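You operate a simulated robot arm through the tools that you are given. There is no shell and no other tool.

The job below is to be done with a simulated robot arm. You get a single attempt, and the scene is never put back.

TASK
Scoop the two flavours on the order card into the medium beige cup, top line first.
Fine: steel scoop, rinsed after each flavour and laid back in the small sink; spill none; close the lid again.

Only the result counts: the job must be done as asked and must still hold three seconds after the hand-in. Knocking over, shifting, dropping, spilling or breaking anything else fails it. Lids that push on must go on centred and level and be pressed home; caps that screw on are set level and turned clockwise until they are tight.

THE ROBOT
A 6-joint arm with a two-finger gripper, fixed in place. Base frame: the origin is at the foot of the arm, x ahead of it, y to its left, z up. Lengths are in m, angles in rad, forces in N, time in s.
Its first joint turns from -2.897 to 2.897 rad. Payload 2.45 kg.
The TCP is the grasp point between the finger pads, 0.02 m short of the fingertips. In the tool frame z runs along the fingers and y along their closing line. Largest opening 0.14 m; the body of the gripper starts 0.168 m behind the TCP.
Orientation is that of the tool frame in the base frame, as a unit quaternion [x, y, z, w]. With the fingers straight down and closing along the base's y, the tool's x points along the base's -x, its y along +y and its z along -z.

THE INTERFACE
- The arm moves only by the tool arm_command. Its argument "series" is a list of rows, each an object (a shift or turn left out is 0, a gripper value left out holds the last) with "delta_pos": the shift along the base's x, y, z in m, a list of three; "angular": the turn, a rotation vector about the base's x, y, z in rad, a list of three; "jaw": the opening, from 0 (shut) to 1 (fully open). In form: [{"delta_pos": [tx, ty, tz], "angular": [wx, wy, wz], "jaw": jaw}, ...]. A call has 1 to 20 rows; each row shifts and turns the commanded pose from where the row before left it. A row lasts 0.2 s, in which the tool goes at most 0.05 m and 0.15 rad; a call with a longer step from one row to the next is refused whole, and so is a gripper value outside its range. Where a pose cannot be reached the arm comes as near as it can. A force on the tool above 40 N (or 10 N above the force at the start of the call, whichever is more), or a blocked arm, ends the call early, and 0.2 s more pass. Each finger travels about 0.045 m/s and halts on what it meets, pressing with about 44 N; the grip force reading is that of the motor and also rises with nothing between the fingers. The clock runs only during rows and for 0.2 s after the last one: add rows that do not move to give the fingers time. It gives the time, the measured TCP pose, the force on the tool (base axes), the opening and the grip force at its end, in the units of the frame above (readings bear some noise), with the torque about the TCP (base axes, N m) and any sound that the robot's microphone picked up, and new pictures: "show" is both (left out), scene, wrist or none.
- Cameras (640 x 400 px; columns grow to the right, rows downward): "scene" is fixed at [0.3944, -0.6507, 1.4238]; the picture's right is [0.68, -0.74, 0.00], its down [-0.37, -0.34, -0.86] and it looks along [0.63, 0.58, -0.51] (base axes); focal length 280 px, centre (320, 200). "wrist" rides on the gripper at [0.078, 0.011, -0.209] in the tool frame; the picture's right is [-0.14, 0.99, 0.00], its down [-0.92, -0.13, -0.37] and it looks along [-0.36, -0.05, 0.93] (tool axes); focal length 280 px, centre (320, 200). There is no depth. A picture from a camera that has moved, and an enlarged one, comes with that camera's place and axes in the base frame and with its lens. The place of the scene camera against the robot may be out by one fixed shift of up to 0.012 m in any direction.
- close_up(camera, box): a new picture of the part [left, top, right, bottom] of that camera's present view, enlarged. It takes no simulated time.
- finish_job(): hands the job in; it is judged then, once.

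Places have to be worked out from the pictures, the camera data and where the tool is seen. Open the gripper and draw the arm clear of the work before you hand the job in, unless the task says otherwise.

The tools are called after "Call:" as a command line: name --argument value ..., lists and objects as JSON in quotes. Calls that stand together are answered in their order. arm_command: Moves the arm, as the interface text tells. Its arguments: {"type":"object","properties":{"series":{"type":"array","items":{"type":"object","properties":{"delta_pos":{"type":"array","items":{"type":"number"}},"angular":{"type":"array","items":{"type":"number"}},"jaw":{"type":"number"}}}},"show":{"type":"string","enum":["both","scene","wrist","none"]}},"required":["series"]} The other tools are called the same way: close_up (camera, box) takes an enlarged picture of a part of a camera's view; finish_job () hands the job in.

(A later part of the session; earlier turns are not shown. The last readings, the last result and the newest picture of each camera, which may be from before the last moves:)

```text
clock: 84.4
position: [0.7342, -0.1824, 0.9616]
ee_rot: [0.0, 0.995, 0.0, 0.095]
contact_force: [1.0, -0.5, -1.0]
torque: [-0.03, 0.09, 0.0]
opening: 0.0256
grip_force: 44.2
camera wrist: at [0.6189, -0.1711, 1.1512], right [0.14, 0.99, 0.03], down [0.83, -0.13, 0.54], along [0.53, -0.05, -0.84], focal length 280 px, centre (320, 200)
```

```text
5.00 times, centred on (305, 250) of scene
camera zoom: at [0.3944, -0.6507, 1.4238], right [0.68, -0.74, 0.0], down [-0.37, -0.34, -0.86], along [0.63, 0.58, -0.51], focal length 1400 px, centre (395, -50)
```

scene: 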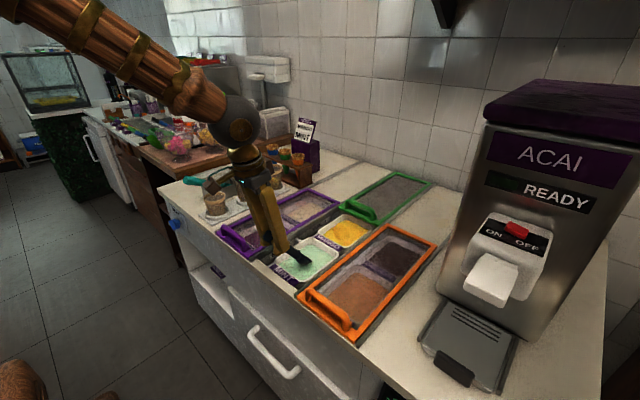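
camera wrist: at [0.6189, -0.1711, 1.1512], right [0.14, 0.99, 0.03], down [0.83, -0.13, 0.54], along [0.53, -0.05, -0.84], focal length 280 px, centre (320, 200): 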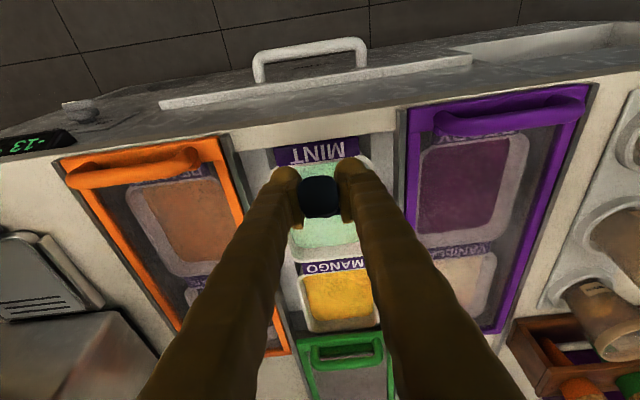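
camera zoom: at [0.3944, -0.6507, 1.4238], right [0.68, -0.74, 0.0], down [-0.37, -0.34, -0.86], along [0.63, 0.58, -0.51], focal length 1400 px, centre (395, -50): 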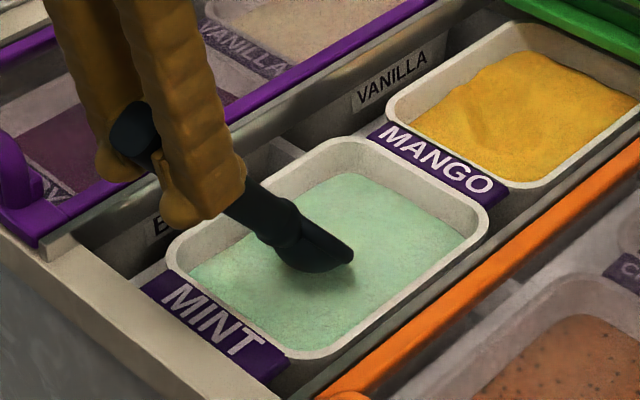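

The bowl hangs over the middle of the mint. I cut in diagonally (down and forward, opening first) to limit the load on the grip.

Call:
arm_command --series '[{"delta_pos": [0.003, 0, -0.012]}, {"delta_pos": [0.006, 0, -0.012]}, {"delta_pos": [0.008, 0, -0.01]}, {"delta_pos": [0.008, 0, -0.007]}]' --show "scene"

Call:
close_up --camera "scene" --box '[275, 225, 345, 295]'

```text
clock: 85.4
position: [0.7609, -0.1832, 0.921]
ee_rot: [0.0, 0.996, 0.0, 0.095]
contact_force: [-10.4, -0.3, 19.8]
torque: [-0.02, -0.8, -0.04]
opening: 0.0255
grip_force: 43.7
```

scene: 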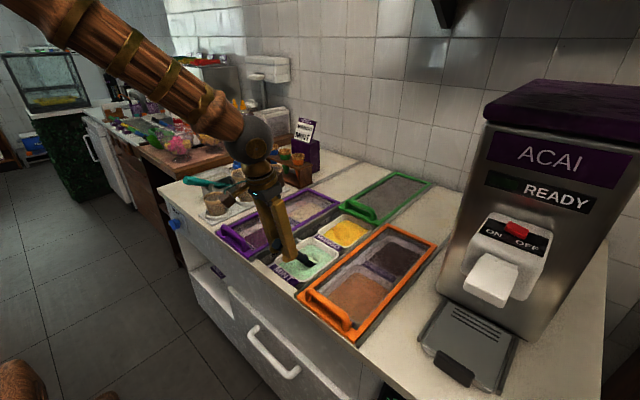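

```text
5.71 times, centred on (310, 260) of scene
camera zoom: at [0.3944, -0.6507, 1.4238], right [0.68, -0.74, 0.0], down [-0.37, -0.34, -0.86], along [0.63, 0.58, -0.51], focal length 1600 px, centre (377, -143)
```

zoom: 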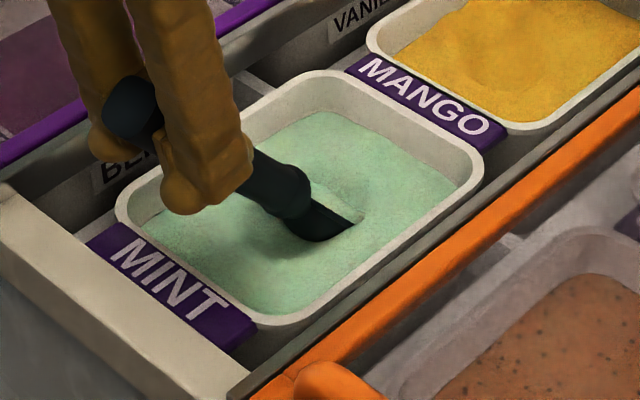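

The mint is being carved the same way. I push slightly further forward, then rotate the bowl up.

Call:
arm_command --series '[{"delta_pos": [0.008, 0, -0.002]}, {"delta_pos": [-0.0057, 0, -0.0124], "angular": [0, -0.113, 0]}, {"delta_pos": [-0.0063, 0, -0.0118], "angular": [0, -0.122, 0]}, {"delta_pos": [-0.0066, 0, -0.01], "angular": [0, -0.122, 0]}]' --show "both"

Call:
close_up --camera "scene" --box '[275, 215, 345, 285]'

```text
clock: 86.4
position: [0.7534, -0.1813, 0.8855]
ee_rot: [-0.002, 0.967, 0.002, 0.255]
contact_force: [-2.5, 0.4, -1.0]
torque: [0.02, 0.46, 0.03]
opening: 0.0258
grip_force: 44.3
out of reach, approached as far as the arm can: row 4
camera wrist: at [0.5819, -0.1712, 1.0281], right [0.11, 0.99, 0.07], down [0.62, -0.13, 0.77], along [0.78, -0.04, -0.63], focal length 280 px, centre (320, 200)
```

scene: 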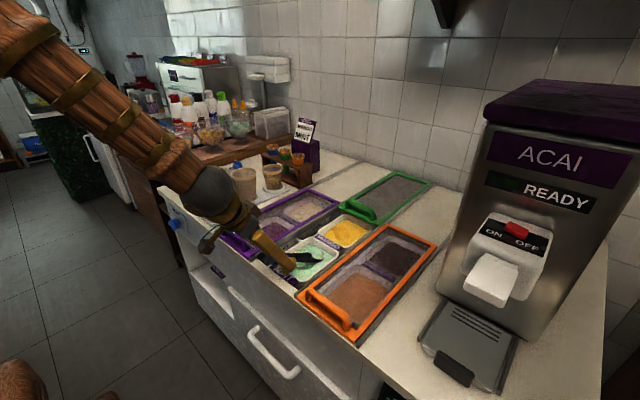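
wrist: 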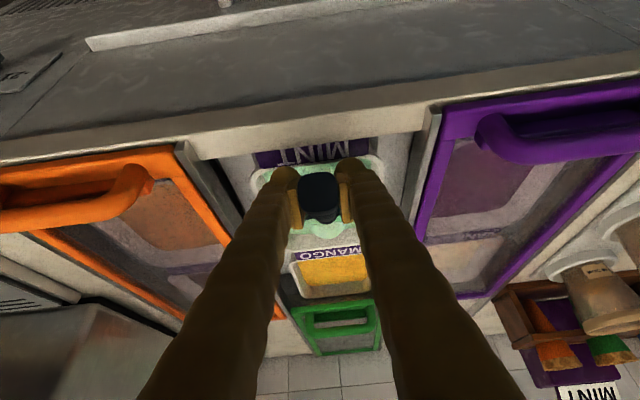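

```text
5.71 times, centred on (310, 250) of scene
camera zoom: at [0.3944, -0.6507, 1.4238], right [0.68, -0.74, 0.0], down [-0.37, -0.34, -0.86], along [0.63, 0.58, -0.51], focal length 1600 px, centre (377, -86)
```

zoom: 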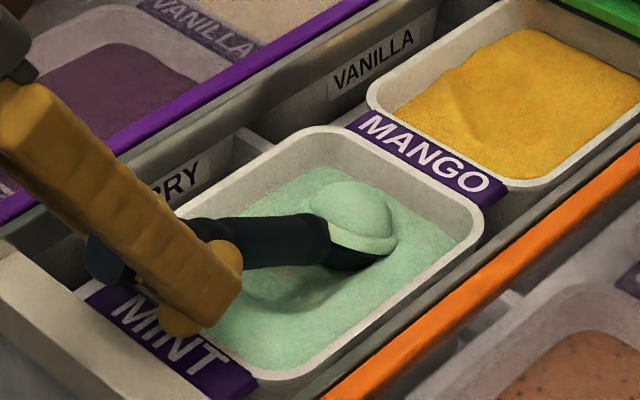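

A full mint ball sits in the bowl. I lift straight up without further tilting (to stay away from the wrist's awkward region), slowly.

Call:
arm_command --series '[{"delta_pos": [0, 0, 0.01]}, {"delta_pos": [0, 0, 0.015]}, {"delta_pos": [0, 0, 0.02]}, {"delta_pos": [0, 0, 0.025]}, {"delta_pos": [0, 0, 0.03]}, {"delta_pos": [0, 0, 0.03]}, {"delta_pos": [0, 0, 0.03]}, {"delta_pos": [0, 0, 0.03]}, {}]' --show "both"

Call:
close_up --camera "scene" --box '[260, 150, 340, 280]'

```text
clock: 88.4
position: [0.7538, -0.1793, 1.0782]
ee_rot: [0.001, 0.963, 0.0, 0.269]
contact_force: [0.1, -0.1, -1.2]
torque: [0.0, 0.09, 0.0]
opening: 0.0257
grip_force: 44.0
camera wrist: at [0.5783, -0.1682, 1.2162], right [0.12, 0.99, 0.07], down [0.59, -0.13, 0.79], along [0.8, -0.05, -0.6], focal length 280 px, centre (320, 200)
```

scene: 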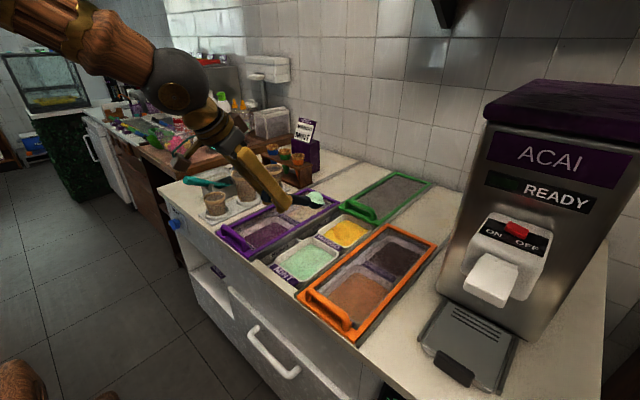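
wrist: 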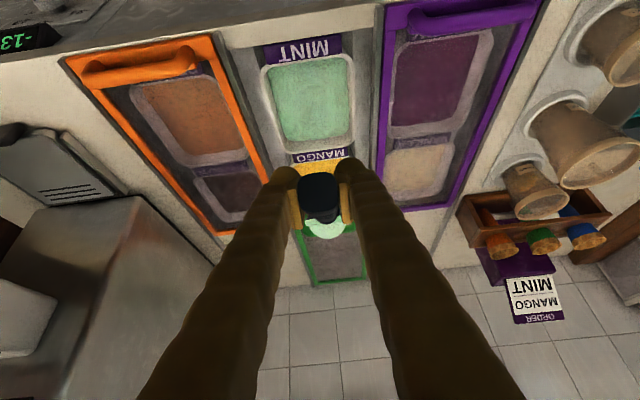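

```text
3.08 times, centred on (300, 215) of scene
camera zoom: at [0.3944, -0.6507, 1.4238], right [0.68, -0.74, 0.0], down [-0.37, -0.34, -0.86], along [0.63, 0.58, -0.51], focal length 861 px, centre (382, 154)
```

zoom: 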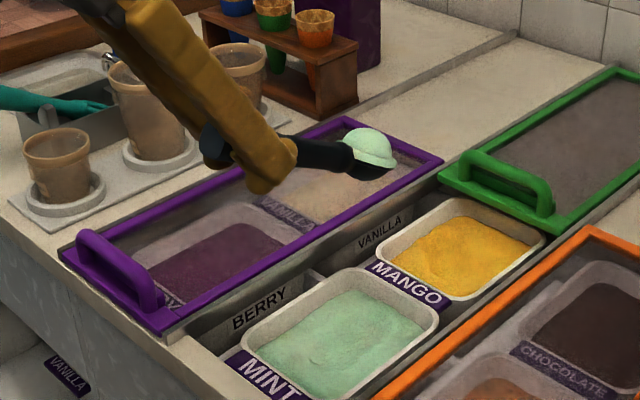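

The mint ball is secure (handle ~28° down). I carry it slowly toward the medium cup while yawing 45°, keeping this slope.

Call:
arm_command --series '[{"delta_pos": [0, 0, 0.025]}, {"delta_pos": [0.008, 0.01, 0.015], "angular": [0, 0, 0.04]}, {"delta_pos": [0.0144, 0.0235, 0], "angular": [0, 0, 0.062]}, {"delta_pos": [0.0144, 0.0235, 0], "angular": [0, 0, 0.062]}, {"delta_pos": [0.0144, 0.0235, 0], "angular": [0, 0, 0.062]}, {"delta_pos": [0.0144, 0.0235, 0], "angular": [0, 0, 0.062]}, {"delta_pos": [0.0144, 0.0235, 0], "angular": [0, 0, 0.062]}, {"delta_pos": [0.0144, 0.0235, 0], "angular": [0, 0, 0.062]}, {"delta_pos": [0.0144, 0.0235, 0], "angular": [0, 0, 0.062]}, {"delta_pos": [0.0144, 0.0235, 0], "angular": [0, 0, 0.062]}, {"delta_pos": [0.0144, 0.0235, 0], "angular": [0, 0, 0.062]}, {"delta_pos": [0.0144, 0.0235, 0], "angular": [0, 0, 0.062]}, {"delta_pos": [0.0144, 0.0235, 0], "angular": [0, 0, 0.062]}, {"delta_pos": [0.0144, 0.0235, 0], "angular": [0, 0, 0.062]}, {}]' --show "both"

Call:
close_up --camera "scene" --box '[230, 110, 340, 220]'

Call:
close_up --camera "wrist" --box '[220, 60, 420, 280]'

```text
clock: 91.6
position: [0.9329, 0.1141, 1.1183]
ee_rot: [-0.368, 0.89, 0.103, 0.249]
contact_force: [-0.1, -0.1, -0.9]
torque: [-0.06, 0.09, -0.05]
opening: 0.0258
grip_force: 43.7
camera wrist: at [0.8019, -0.0031, 1.2558], right [-0.62, 0.78, 0.07], down [0.51, 0.33, 0.79], along [0.6, 0.53, -0.6], focal length 280 px, centre (320, 200)
```

scene: 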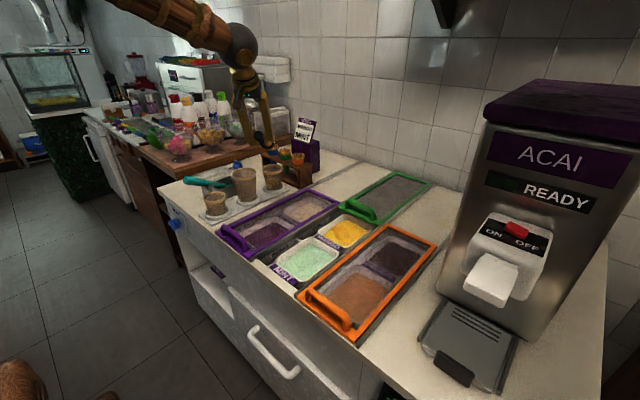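
wrist: 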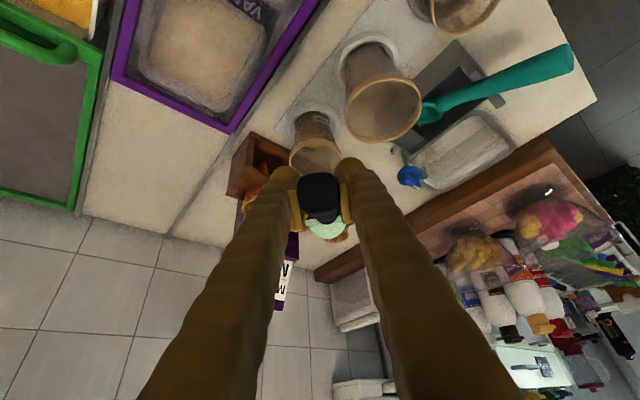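

```text
3.64 times, centred on (285, 165) of scene
camera zoom: at [0.3944, -0.6507, 1.4238], right [0.68, -0.74, 0.0], down [-0.37, -0.34, -0.86], along [0.63, 0.58, -0.51], focal length 1018 px, centre (447, 327)
```

zoom: 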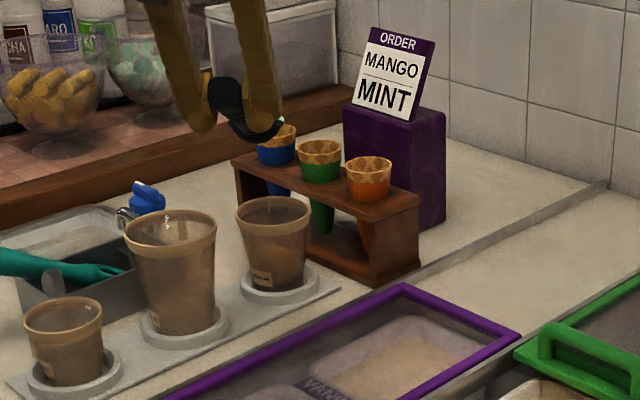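

```text
1.82 times, centred on (320, 170) of wrist
camera zoom: at [0.8019, -0.0031, 1.2558], right [-0.62, 0.78, 0.07], down [0.51, 0.33, 0.79], along [0.6, 0.53, -0.6], focal length 510 px, centre (320, 254)
```

zoom: 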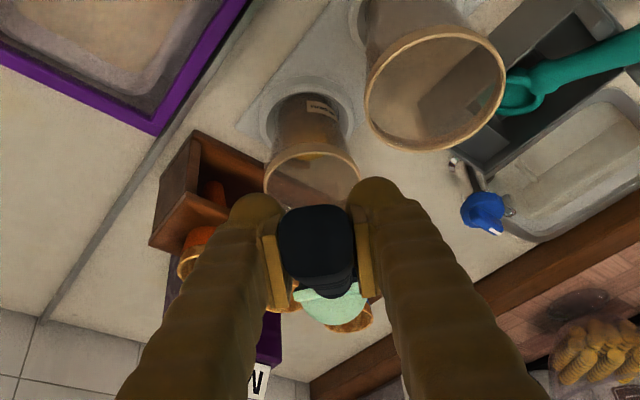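

Everything lines up with the medium cup (mango visible inside). I lower to ~4 cm above the rim with a small left offset and roll the scoop ~88° first.

Call:
arm_command --series '[{"delta_pos": [-0.001, 0.002, -0.02]}, {"delta_pos": [-0.001, 0.002, -0.02]}, {"delta_pos": [-0.002, 0.0025, -0.02]}, {}, {"angular": [0.0872, 0.0869, -0.0666]}, {"angular": [0.0872, 0.0869, -0.0666]}, {"angular": [0.0872, 0.0869, -0.0666]}, {"angular": [0.0872, 0.0869, -0.0666]}, {"angular": [0.0872, 0.0869, -0.0666]}, {"angular": [0.0872, 0.0869, -0.0666]}, {"angular": [0.0872, 0.0869, -0.0666]}, {"angular": [0.0872, 0.0869, -0.0666]}, {"angular": [0.0872, 0.0869, -0.0666]}, {"angular": [0.0872, 0.0869, -0.0666]}, {"angular": [0.0872, 0.0869, -0.0666]}, {}]' --show "both"

Call:
close_up --camera "wrist" --box '[220, 80, 420, 280]'

Call:
close_up --camera "scene" --box '[240, 130, 320, 210]'

```text
clock: 95.0
position: [0.931, 0.1198, 1.0568]
ee_rot: [0.185, 0.823, 0.537, -0.012]
contact_force: [0.5, -0.2, -2.5]
torque: [-0.09, 0.04, 0.0]
opening: 0.0257
grip_force: 44.1
camera wrist: at [0.8239, -0.0387, 1.1721], right [0.44, 0.31, 0.84], down [0.75, -0.64, -0.16], along [0.49, 0.7, -0.52], focal length 280 px, centre (320, 200)
```

scene: 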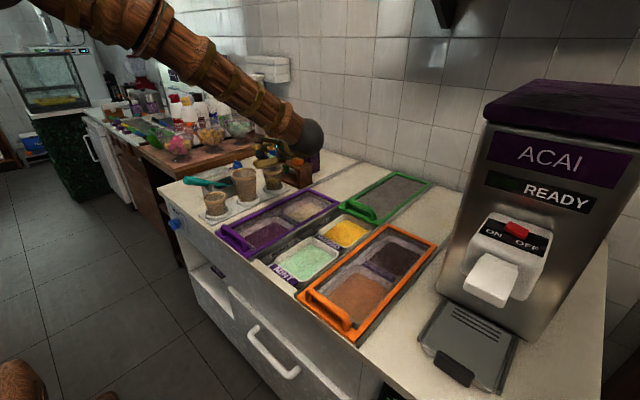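
wrist: 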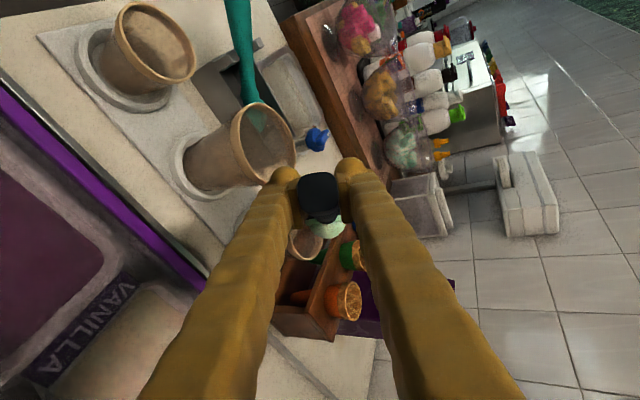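

```text
2.00 times, centred on (320, 180) of wrist
camera zoom: at [0.8239, -0.0387, 1.1721], right [0.44, 0.31, 0.84], down [0.75, -0.64, -0.16], along [0.49, 0.7, -0.52], focal length 561 px, centre (320, 240)
```

zoom: 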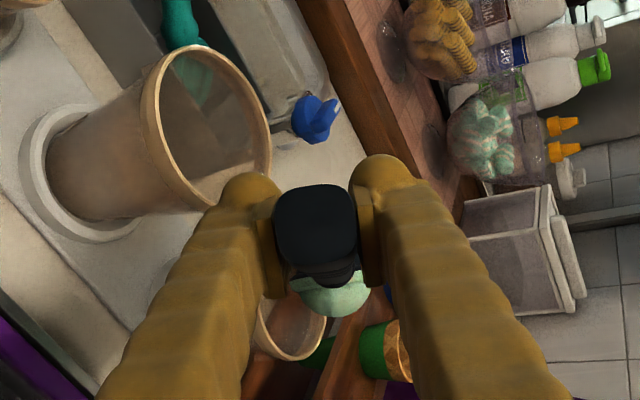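

```text
5.00 times, centred on (280, 170) of scene
camera zoom: at [0.3944, -0.6507, 1.4238], right [0.68, -0.74, 0.0], down [-0.37, -0.34, -0.86], along [0.63, 0.58, -0.51], focal length 1400 px, centre (520, 350)
```

zoom: 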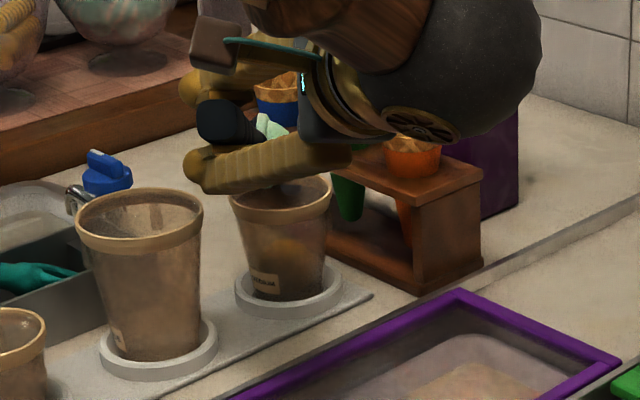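

The mint ball is still held at 88° and its centre is over the cup axis. I continue the roll to about 128°.

Call:
arm_command --series '[{"angular": [0.0872, 0.0869, -0.0666]}, {"angular": [0.0872, 0.0869, -0.0666]}, {"angular": [0.0872, 0.0869, -0.0666]}, {"angular": [0.0872, 0.0869, -0.0666]}, {"angular": [0.0872, 0.0869, -0.0666]}, {}, {}]' --show "both"

Call:
close_up --camera "wrist" --box '[260, 150, 380, 270]'

Call:
close_up --camera "scene" --box '[240, 130, 320, 210]'

```text
clock: 96.6
position: [0.9299, 0.1205, 1.058]
ee_rot: [0.419, 0.626, 0.642, -0.138]
contact_force: [-0.1, -0.5, -0.7]
torque: [-0.03, 0.02, -0.02]
opening: 0.0257
grip_force: 44.3
camera wrist: at [0.8136, -0.0469, 1.1484], right [0.78, -0.22, 0.58], down [0.34, -0.64, -0.69], along [0.53, 0.74, -0.42], focal length 280 px, centre (320, 200)
```

scene: 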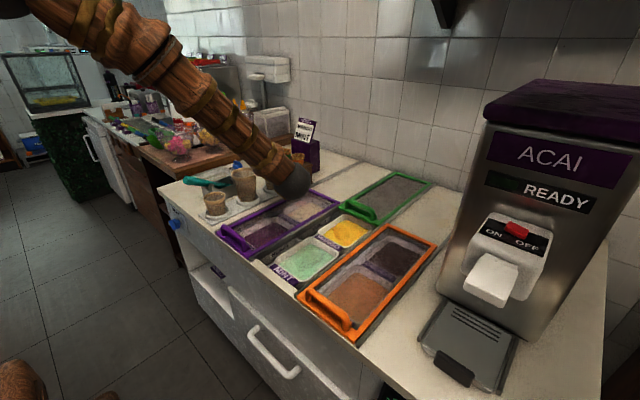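
wrist: 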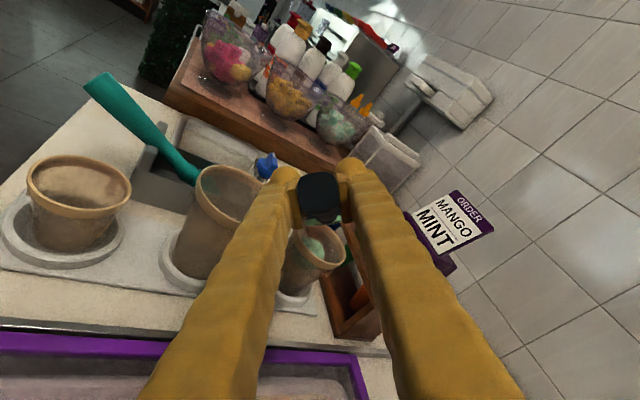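

```text
3.33 times, centred on (320, 210) of wrist
camera zoom: at [0.8136, -0.0469, 1.1484], right [0.78, -0.22, 0.58], down [0.34, -0.64, -0.69], along [0.53, 0.74, -0.42], focal length 935 px, centre (320, 167)
```

zoom: 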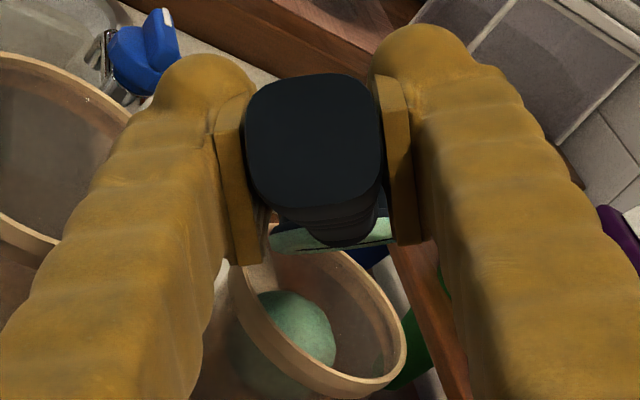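

```text
5.00 times, centred on (280, 170) of scene
camera zoom: at [0.3944, -0.6507, 1.4238], right [0.68, -0.74, 0.0], down [-0.37, -0.34, -0.86], along [0.63, 0.58, -0.51], focal length 1400 px, centre (520, 350)
```

zoom: 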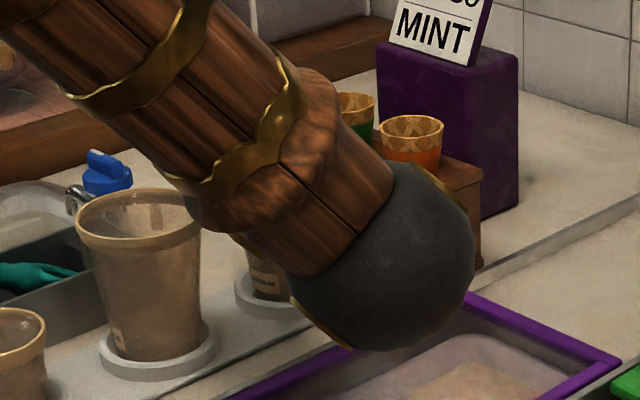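

The mint ball dropped cleanly into the medium cup. I lift off and roll the scoop back upright.

Call:
arm_command --series '[{"delta_pos": [0, 0, 0.02]}, {"delta_pos": [0, 0, 0.025]}, {"delta_pos": [-0.005, -0.005, 0.025]}, {"angular": [-0.0872, -0.0869, 0.0666]}, {"angular": [-0.0872, -0.0869, 0.0666]}, {"angular": [-0.0872, -0.0869, 0.0666]}, {"angular": [-0.0872, -0.0869, 0.0666]}, {"angular": [-0.0872, -0.0869, 0.0666]}, {"angular": [-0.0872, -0.0869, 0.0666]}, {"angular": [-0.0872, -0.0869, 0.0666]}, {"angular": [-0.0872, -0.0869, 0.0666]}, {"angular": [-0.0872, -0.0869, 0.0666]}, {"angular": [-0.0872, -0.0869, 0.0666]}, {"angular": [-0.0872, -0.0869, 0.0666]}, {"angular": [-0.0872, -0.0869, 0.0666]}, {"angular": [-0.0872, -0.0869, 0.0666]}, {"angular": [-0.0872, -0.0869, 0.0666]}, {"angular": [-0.0872, -0.0869, 0.0666]}, {"angular": [-0.0872, -0.0869, 0.0666]}, {}]' --show "both"

Call:
close_up --camera "scene" --box '[230, 120, 310, 210]'

Call:
close_up --camera "wrist" --box '[260, 90, 380, 250]'

```text
clock: 100.8
position: [0.9244, 0.115, 1.1274]
ee_rot: [-0.367, 0.89, 0.102, 0.25]
contact_force: [0.3, -0.6, -1.9]
torque: [-0.07, 0.09, -0.02]
opening: 0.0259
grip_force: 44.0
camera wrist: at [0.7929, -0.001, 1.2646], right [-0.62, 0.78, 0.07], down [0.51, 0.33, 0.79], along [0.6, 0.52, -0.6], focal length 280 px, centre (320, 200)
```

scene: 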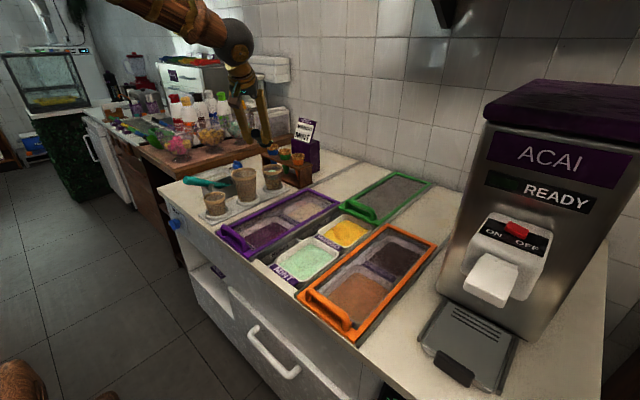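
wrist: 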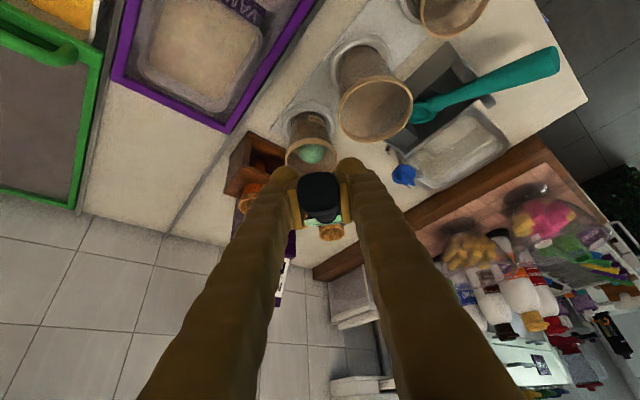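

```text
4.44 times, centred on (270, 165) of scene
camera zoom: at [0.3944, -0.6507, 1.4238], right [0.68, -0.74, 0.0], down [-0.37, -0.34, -0.86], along [0.63, 0.58, -0.51], focal length 1244 px, centre (542, 356)
```

zoom: 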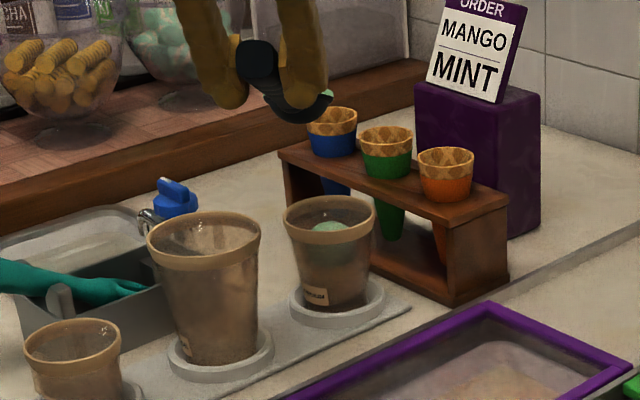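

```text
2.50 times, centred on (320, 170) of wrist
camera zoom: at [0.7929, -0.001, 1.2646], right [-0.62, 0.78, 0.07], down [0.51, 0.33, 0.79], along [0.6, 0.52, -0.6], focal length 701 px, centre (320, 275)
```

zoom: 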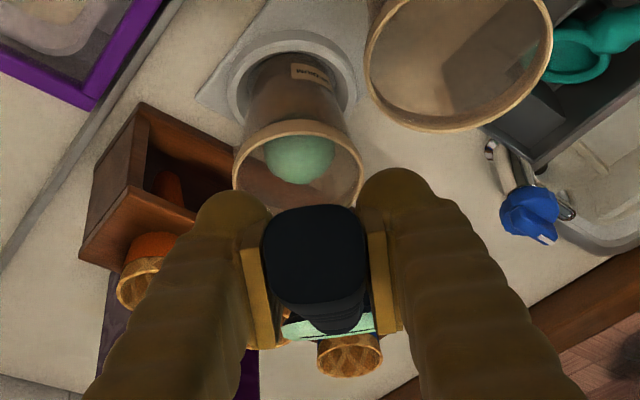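

Both flavours are in the medium cup (mint on top of mango). Now I take the scoop back to the sink, combining the un-yaw with the travel while keeping the tool steep.

Call:
arm_command --series '[{"delta_pos": [-0.005, 0.01, 0.02]}, {"delta_pos": [-0.009, 0.035, 0], "angular": [-0.0082, 0.0133, -0.1114]}, {"delta_pos": [-0.009, 0.039, 0], "angular": [-0.0082, 0.0133, -0.1114]}, {"delta_pos": [-0.009, 0.039, 0], "angular": [-0.0082, 0.0133, -0.1114]}, {"delta_pos": [-0.009, 0.039, 0], "angular": [-0.0082, 0.0133, -0.1114]}, {"delta_pos": [-0.009, 0.039, 0], "angular": [-0.0082, 0.0133, -0.1114]}, {"delta_pos": [-0.009, 0.039, 0], "angular": [-0.0082, 0.0133, -0.1114]}, {"delta_pos": [-0.009, 0.039, 0], "angular": [-0.0082, 0.0133, -0.1114]}, {"delta_pos": [-0.009, 0.039, -0.01]}, {"delta_pos": [-0.009, 0.039, -0.03]}, {"delta_pos": [-0.005, 0.033, -0.04]}, {}, {}]' --show "both"

Call:
close_up --camera "scene" --box '[175, 110, 265, 200]'

Call:
close_up --camera "wrist" --box '[220, 80, 420, 280]'

```text
refused: row 11 steps farther than a row can; nothing moved
```

```text
4.44 times, centred on (220, 155) of scene
camera zoom: at [0.3944, -0.6507, 1.4238], right [0.68, -0.74, 0.0], down [-0.37, -0.34, -0.86], along [0.63, 0.58, -0.51], focal length 1244 px, centre (764, 400)
```

zoom: 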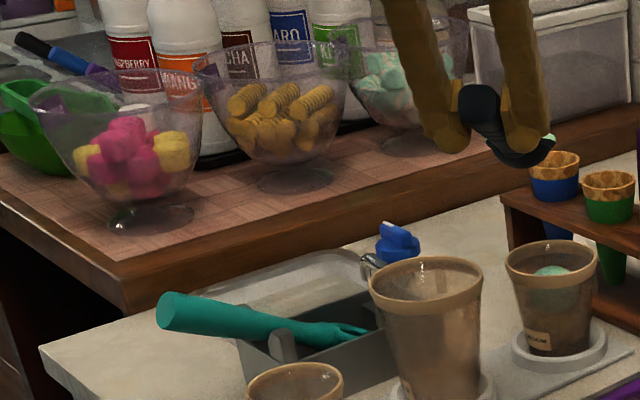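

```text
2.00 times, centred on (320, 180) of wrist
camera zoom: at [0.7929, -0.001, 1.2646], right [-0.62, 0.78, 0.07], down [0.51, 0.33, 0.79], along [0.6, 0.52, -0.6], focal length 561 px, centre (320, 240)
```

zoom: 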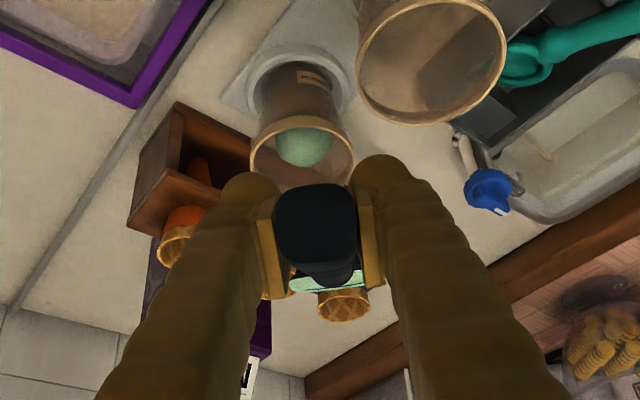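

One row was slightly too long, so nothing moved. I resend the same travel with smaller steps at the end.

Call:
arm_command --series '[{"delta_pos": [-0.005, 0.01, 0.02]}, {"delta_pos": [-0.009, 0.035, 0], "angular": [-0.0082, 0.0133, -0.1114]}, {"delta_pos": [-0.009, 0.039, 0], "angular": [-0.0082, 0.0133, -0.1114]}, {"delta_pos": [-0.009, 0.039, 0], "angular": [-0.0082, 0.0133, -0.1114]}, {"delta_pos": [-0.009, 0.039, 0], "angular": [-0.0082, 0.0133, -0.1114]}, {"delta_pos": [-0.009, 0.039, 0], "angular": [-0.0082, 0.0133, -0.1114]}, {"delta_pos": [-0.009, 0.039, 0], "angular": [-0.0082, 0.0133, -0.1114]}, {"delta_pos": [-0.009, 0.039, 0], "angular": [-0.0082, 0.0133, -0.1114]}, {"delta_pos": [-0.009, 0.039, -0.01]}, {"delta_pos": [-0.009, 0.039, -0.02]}, {"delta_pos": [-0.005, 0.033, -0.02]}, {"delta_pos": [0, 0, -0.03]}, {}]' --show "both"

Call:
close_up --camera "scene" --box '[175, 110, 265, 200]'

Call:
close_up --camera "wrist" --box '[220, 80, 420, 280]'

```text
clock: 103.6
position: [0.8338, 0.5036, 1.0656]
ee_rot: [-0.004, 0.976, -0.008, 0.219]
contact_force: [-0.3, -0.2, -1.7]
torque: [-0.01, 0.08, 0.0]
opening: 0.0257
grip_force: 44.3
camera wrist: at [0.6738, 0.5176, 1.2208], right [0.12, 0.99, 0.04], down [0.68, -0.11, 0.73], along [0.73, -0.06, -0.68], focal length 280 px, centre (320, 200)
```

scene: 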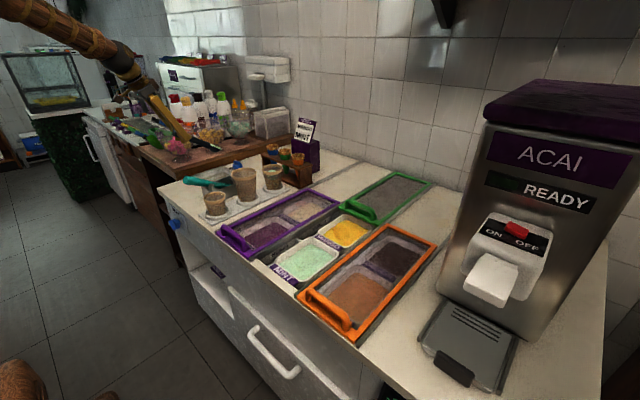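
wrist: 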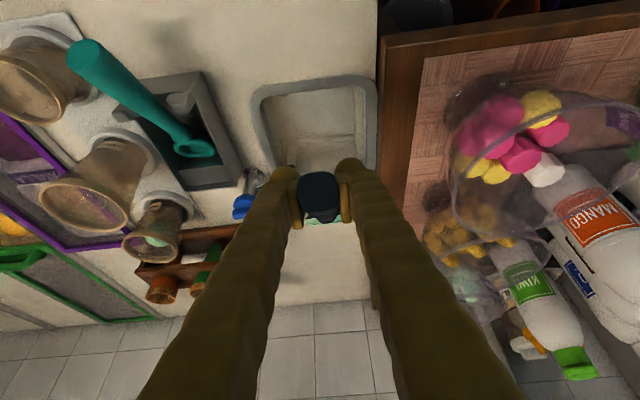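

```text
4.44 times, centred on (220, 155) of scene
camera zoom: at [0.3944, -0.6507, 1.4238], right [0.68, -0.74, 0.0], down [-0.37, -0.34, -0.86], along [0.63, 0.58, -0.51], focal length 1244 px, centre (764, 400)
```

zoom: 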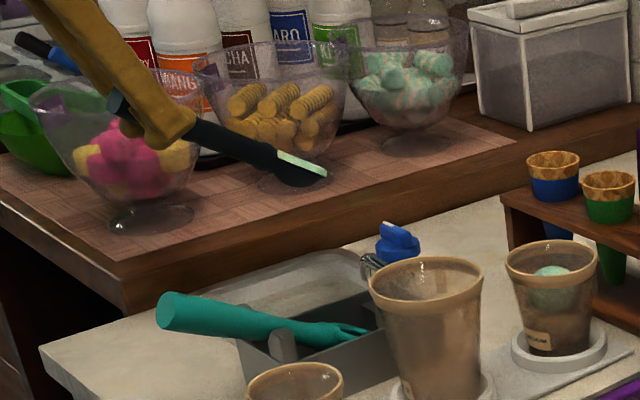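

```text
2.00 times, centred on (320, 180) of wrist
camera zoom: at [0.6738, 0.5176, 1.2208], right [0.12, 0.99, 0.04], down [0.68, -0.11, 0.73], along [0.73, -0.06, -0.68], focal length 561 px, centre (320, 240)
```

zoom: 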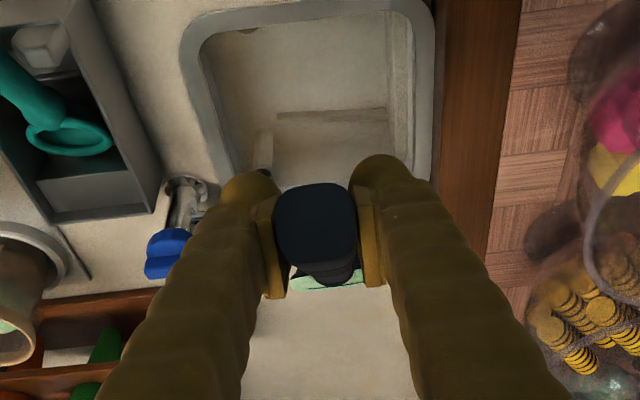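

The scoop with its mint film is above the sink at a 34° slope. I lower it into the water until fully submerged.

Call:
arm_command --series '[{"delta_pos": [0.001, 0.001, -0.04]}, {"delta_pos": [0.001, 0, -0.04]}, {"delta_pos": [0.001, 0, -0.035]}, {"delta_pos": [0, 0, -0.025]}, {"delta_pos": [0, 0, -0.02]}, {"delta_pos": [0, 0, -0.012]}, {"delta_pos": [0, 0, -0.008]}, {}]' --show "both"

Call:
close_up --camera "scene" --box '[205, 165, 235, 185]'

Call:
close_up --camera "wrist" --box '[290, 190, 360, 260]'

```text
clock: 105.4
position: [0.8377, 0.5062, 0.8859]
ee_rot: [-0.003, 0.976, -0.008, 0.22]
contact_force: [0.0, -0.1, -0.8]
torque: [-0.03, 0.04, 0.0]
opening: 0.0258
grip_force: 44.3
camera wrist: at [0.6777, 0.5193, 1.0409], right [0.12, 0.99, 0.04], down [0.68, -0.11, 0.73], along [0.73, -0.06, -0.68], focal length 280 px, centre (320, 200)
```

scene: 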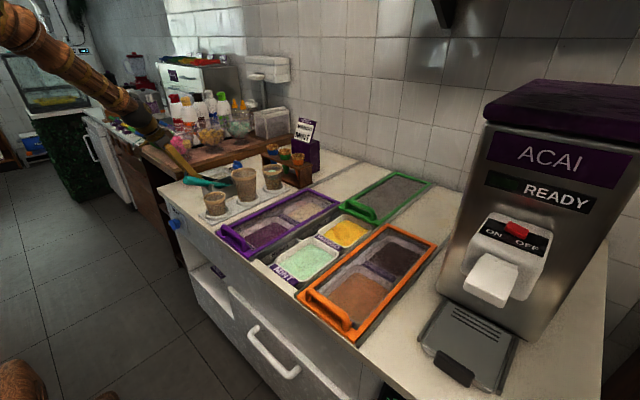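
wrist: 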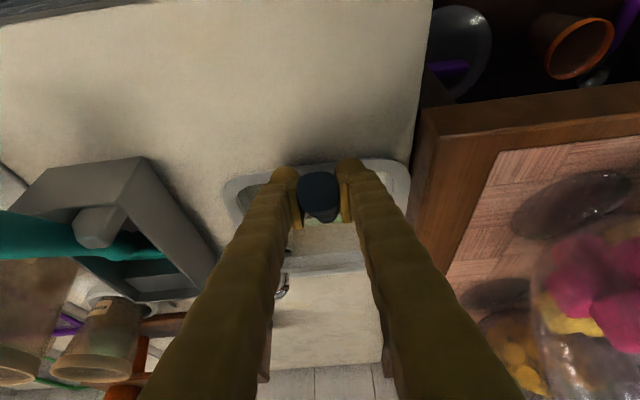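

```text
16.00 times, centred on (220, 175) of scene
camera zoom: at [0.3944, -0.6507, 1.4238], right [0.68, -0.74, 0.0], down [-0.37, -0.34, -0.86], along [0.63, 0.58, -0.51], focal length 4478 px, centre (1920, 600)
```

zoom: 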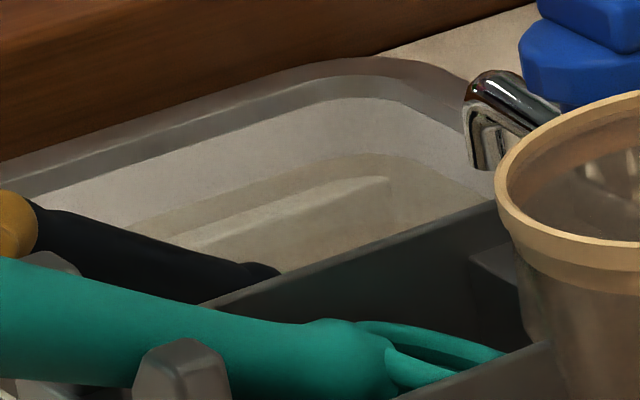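

```text
5.71 times, centred on (325, 225) of wrist
camera zoom: at [0.6777, 0.5193, 1.0409], right [0.12, 0.99, 0.04], down [0.68, -0.11, 0.73], along [0.73, -0.06, -0.68], focal length 1602 px, centre (291, 57)
```

zoom: 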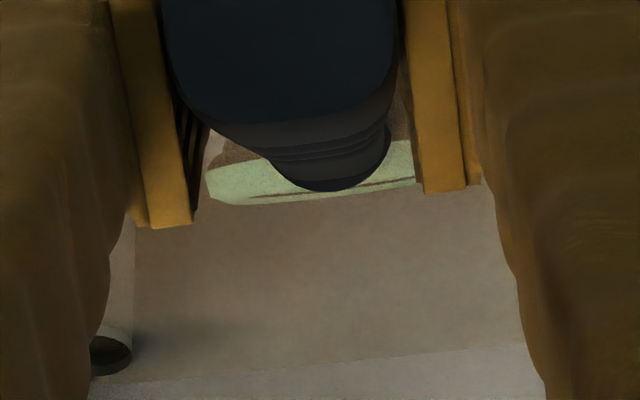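

The film is still visible, so I lower another 5 mm and swish for a couple of seconds.

Call:
arm_command --series '[{"delta_pos": [0.002, 0, -0.005]}, {"delta_pos": [0, 0.007, 0]}, {"delta_pos": [0, 0.007, 0]}, {"delta_pos": [0, -0.007, 0]}, {"delta_pos": [0, -0.007, 0]}, {"delta_pos": [0, -0.007, 0]}, {"delta_pos": [0, -0.007, 0]}, {"delta_pos": [0, 0.007, 0]}, {"delta_pos": [0, 0.007, 0]}, {}, {}]' --show "scene"

Call:
close_up --camera "wrist" --box '[290, 190, 360, 260]'

Call:
close_up --camera "scene" --box '[205, 165, 235, 185]'

```text
clock: 107.8
position: [0.8379, 0.5059, 0.8825]
ee_rot: [-0.004, 0.976, -0.008, 0.219]
contact_force: [-2.0, -0.3, 1.7]
torque: [0.01, -0.14, 0.02]
opening: 0.0256
grip_force: 44.3
```

scene: 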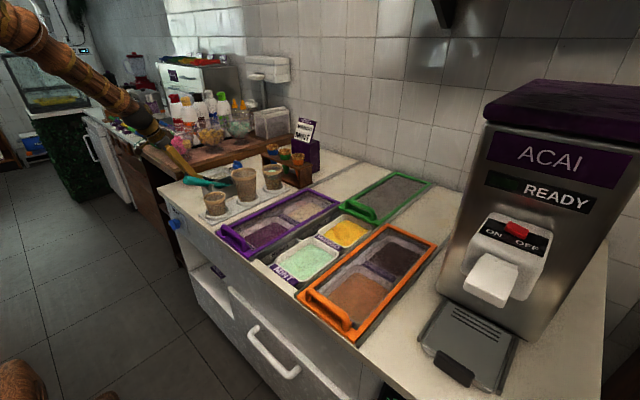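

```text
5.71 times, centred on (325, 225) of wrist
camera zoom: at [0.6789, 0.5192, 1.0362], right [0.12, 0.99, 0.04], down [0.68, -0.11, 0.73], along [0.73, -0.06, -0.68], focal length 1602 px, centre (291, 57)
```

zoom: 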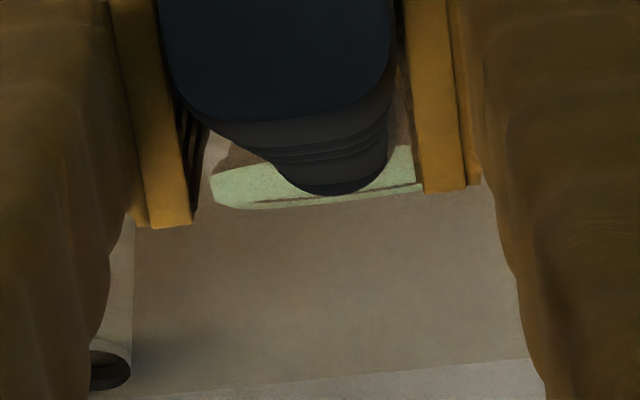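

```text
16.00 times, centred on (220, 175) of scene
camera zoom: at [0.3944, -0.6507, 1.4238], right [0.68, -0.74, 0.0], down [-0.37, -0.34, -0.86], along [0.63, 0.58, -0.51], focal length 4478 px, centre (1920, 600)
```

zoom: 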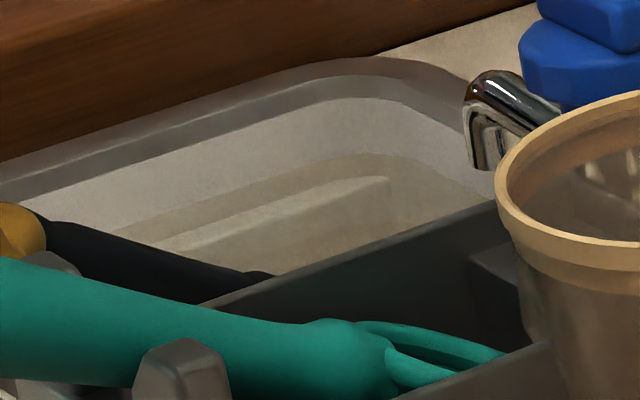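

Slight floor contact now, film still there. The first rinse took about 4 s in total, so I raise a couple of millimetres and keep swishing for longer.

Call:
arm_command --series '[{"delta_pos": [0, 0, 0.003]}, {"delta_pos": [0, 0.007, 0]}, {"delta_pos": [0, 0.007, 0]}, {"delta_pos": [0, -0.007, 0]}, {"delta_pos": [0, -0.007, 0]}, {"delta_pos": [0, -0.007, 0]}, {"delta_pos": [0, -0.007, 0]}, {"delta_pos": [0, 0.007, 0]}, {"delta_pos": [0, 0.007, 0]}, {}, {}]' --show "scene"

Call:
close_up --camera "wrist" --box '[290, 190, 360, 260]'

Call:
close_up --camera "wrist" --box '[230, 130, 410, 300]'

```text
clock: 110.2
position: [0.8394, 0.5061, 0.8859]
ee_rot: [-0.003, 0.976, -0.008, 0.218]
contact_force: [-0.2, -0.4, -1.2]
torque: [0.03, 0.07, 0.0]
opening: 0.0254
grip_force: 43.5
```

scene: 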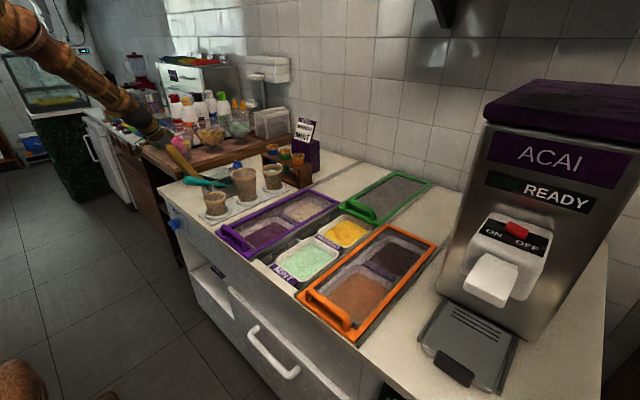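

```text
5.71 times, centred on (325, 225) of wrist
camera zoom: at [0.6792, 0.5191, 1.0398], right [0.12, 0.99, 0.04], down [0.68, -0.11, 0.73], along [0.73, -0.06, -0.68], focal length 1602 px, centre (291, 57)
```

zoom: 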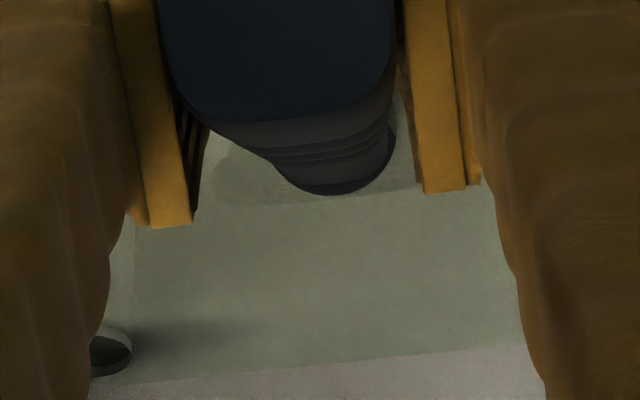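

```text
2.35 times, centred on (320, 215) of wrist
camera zoom: at [0.6792, 0.5191, 1.0398], right [0.12, 0.99, 0.04], down [0.68, -0.11, 0.73], along [0.73, -0.06, -0.68], focal length 660 px, centre (320, 165)
```

zoom: 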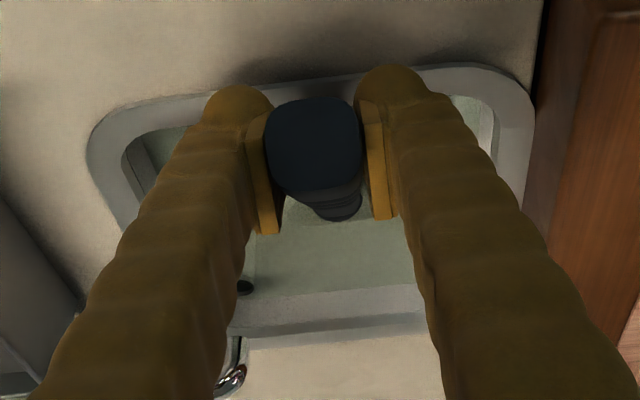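

After ~5 s the mint film is gone (the water turned greenish). Now I lay the scoop down: lower the last few millimetres to touch the floor/rim and open the jaws.

Call:
arm_command --series '[{"delta_pos": [0, 0, -0.003]}, {}, {"jaw": 0.26}, {"jaw": 0.35}, {"jaw": 0.45}, {}, {}]' --show "both"

Call:
close_up --camera "wrist" --box '[230, 130, 410, 300]'

Call:
close_up --camera "scene" --box '[165, 130, 245, 195]'

```text
clock: 111.8
position: [0.8387, 0.5059, 0.883]
ee_rot: [-0.004, 0.976, -0.009, 0.218]
contact_force: [0.8, -0.8, -0.1]
torque: [0.03, -0.01, -0.03]
opening: 0.063
grip_force: 0.0
camera wrist: at [0.6791, 0.5188, 1.0371], right [0.12, 0.99, 0.04], down [0.68, -0.11, 0.73], along [0.73, -0.06, -0.68], focal length 280 px, centre (320, 200)
```

scene: 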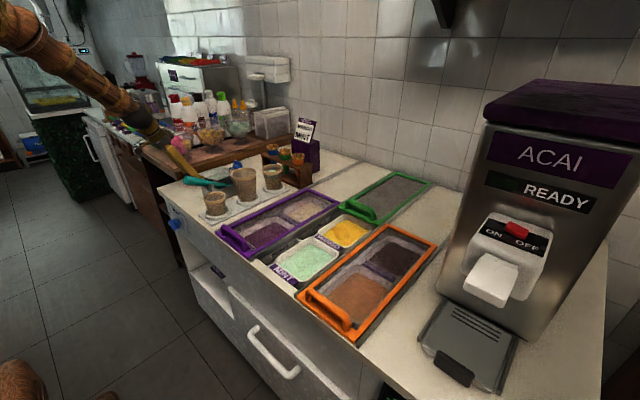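
wrist: 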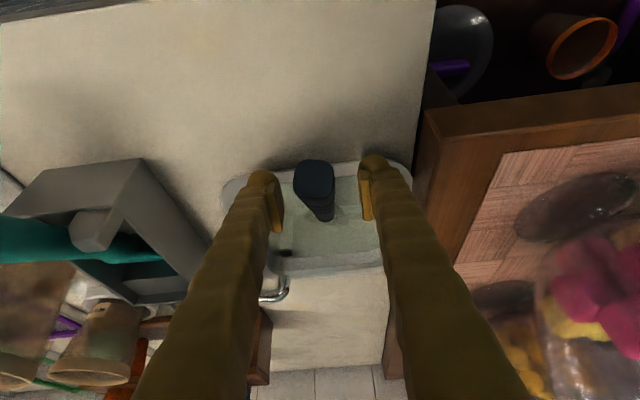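

```text
2.35 times, centred on (320, 215) of wrist
camera zoom: at [0.6791, 0.5188, 1.0371], right [0.12, 0.99, 0.04], down [0.68, -0.11, 0.73], along [0.73, -0.06, -0.68], focal length 660 px, centre (320, 165)
```

zoom: 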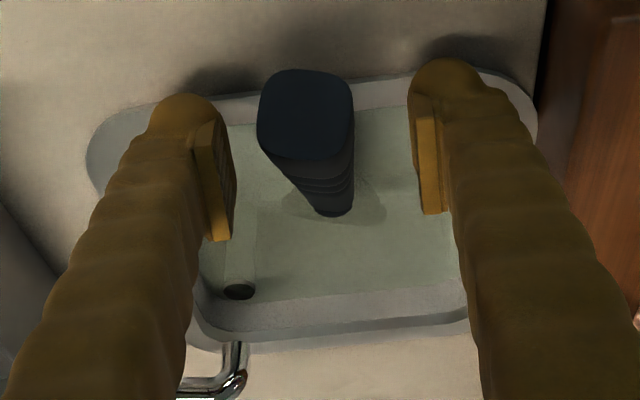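

```text
6.15 times, centred on (205, 162) of scene
camera zoom: at [0.3944, -0.6507, 1.4238], right [0.68, -0.74, 0.0], down [-0.37, -0.34, -0.86], along [0.63, 0.58, -0.51], focal length 1722 px, centre (1028, 431)
```

zoom: 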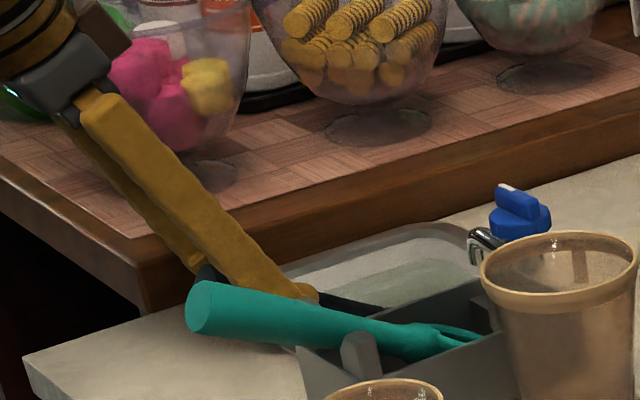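

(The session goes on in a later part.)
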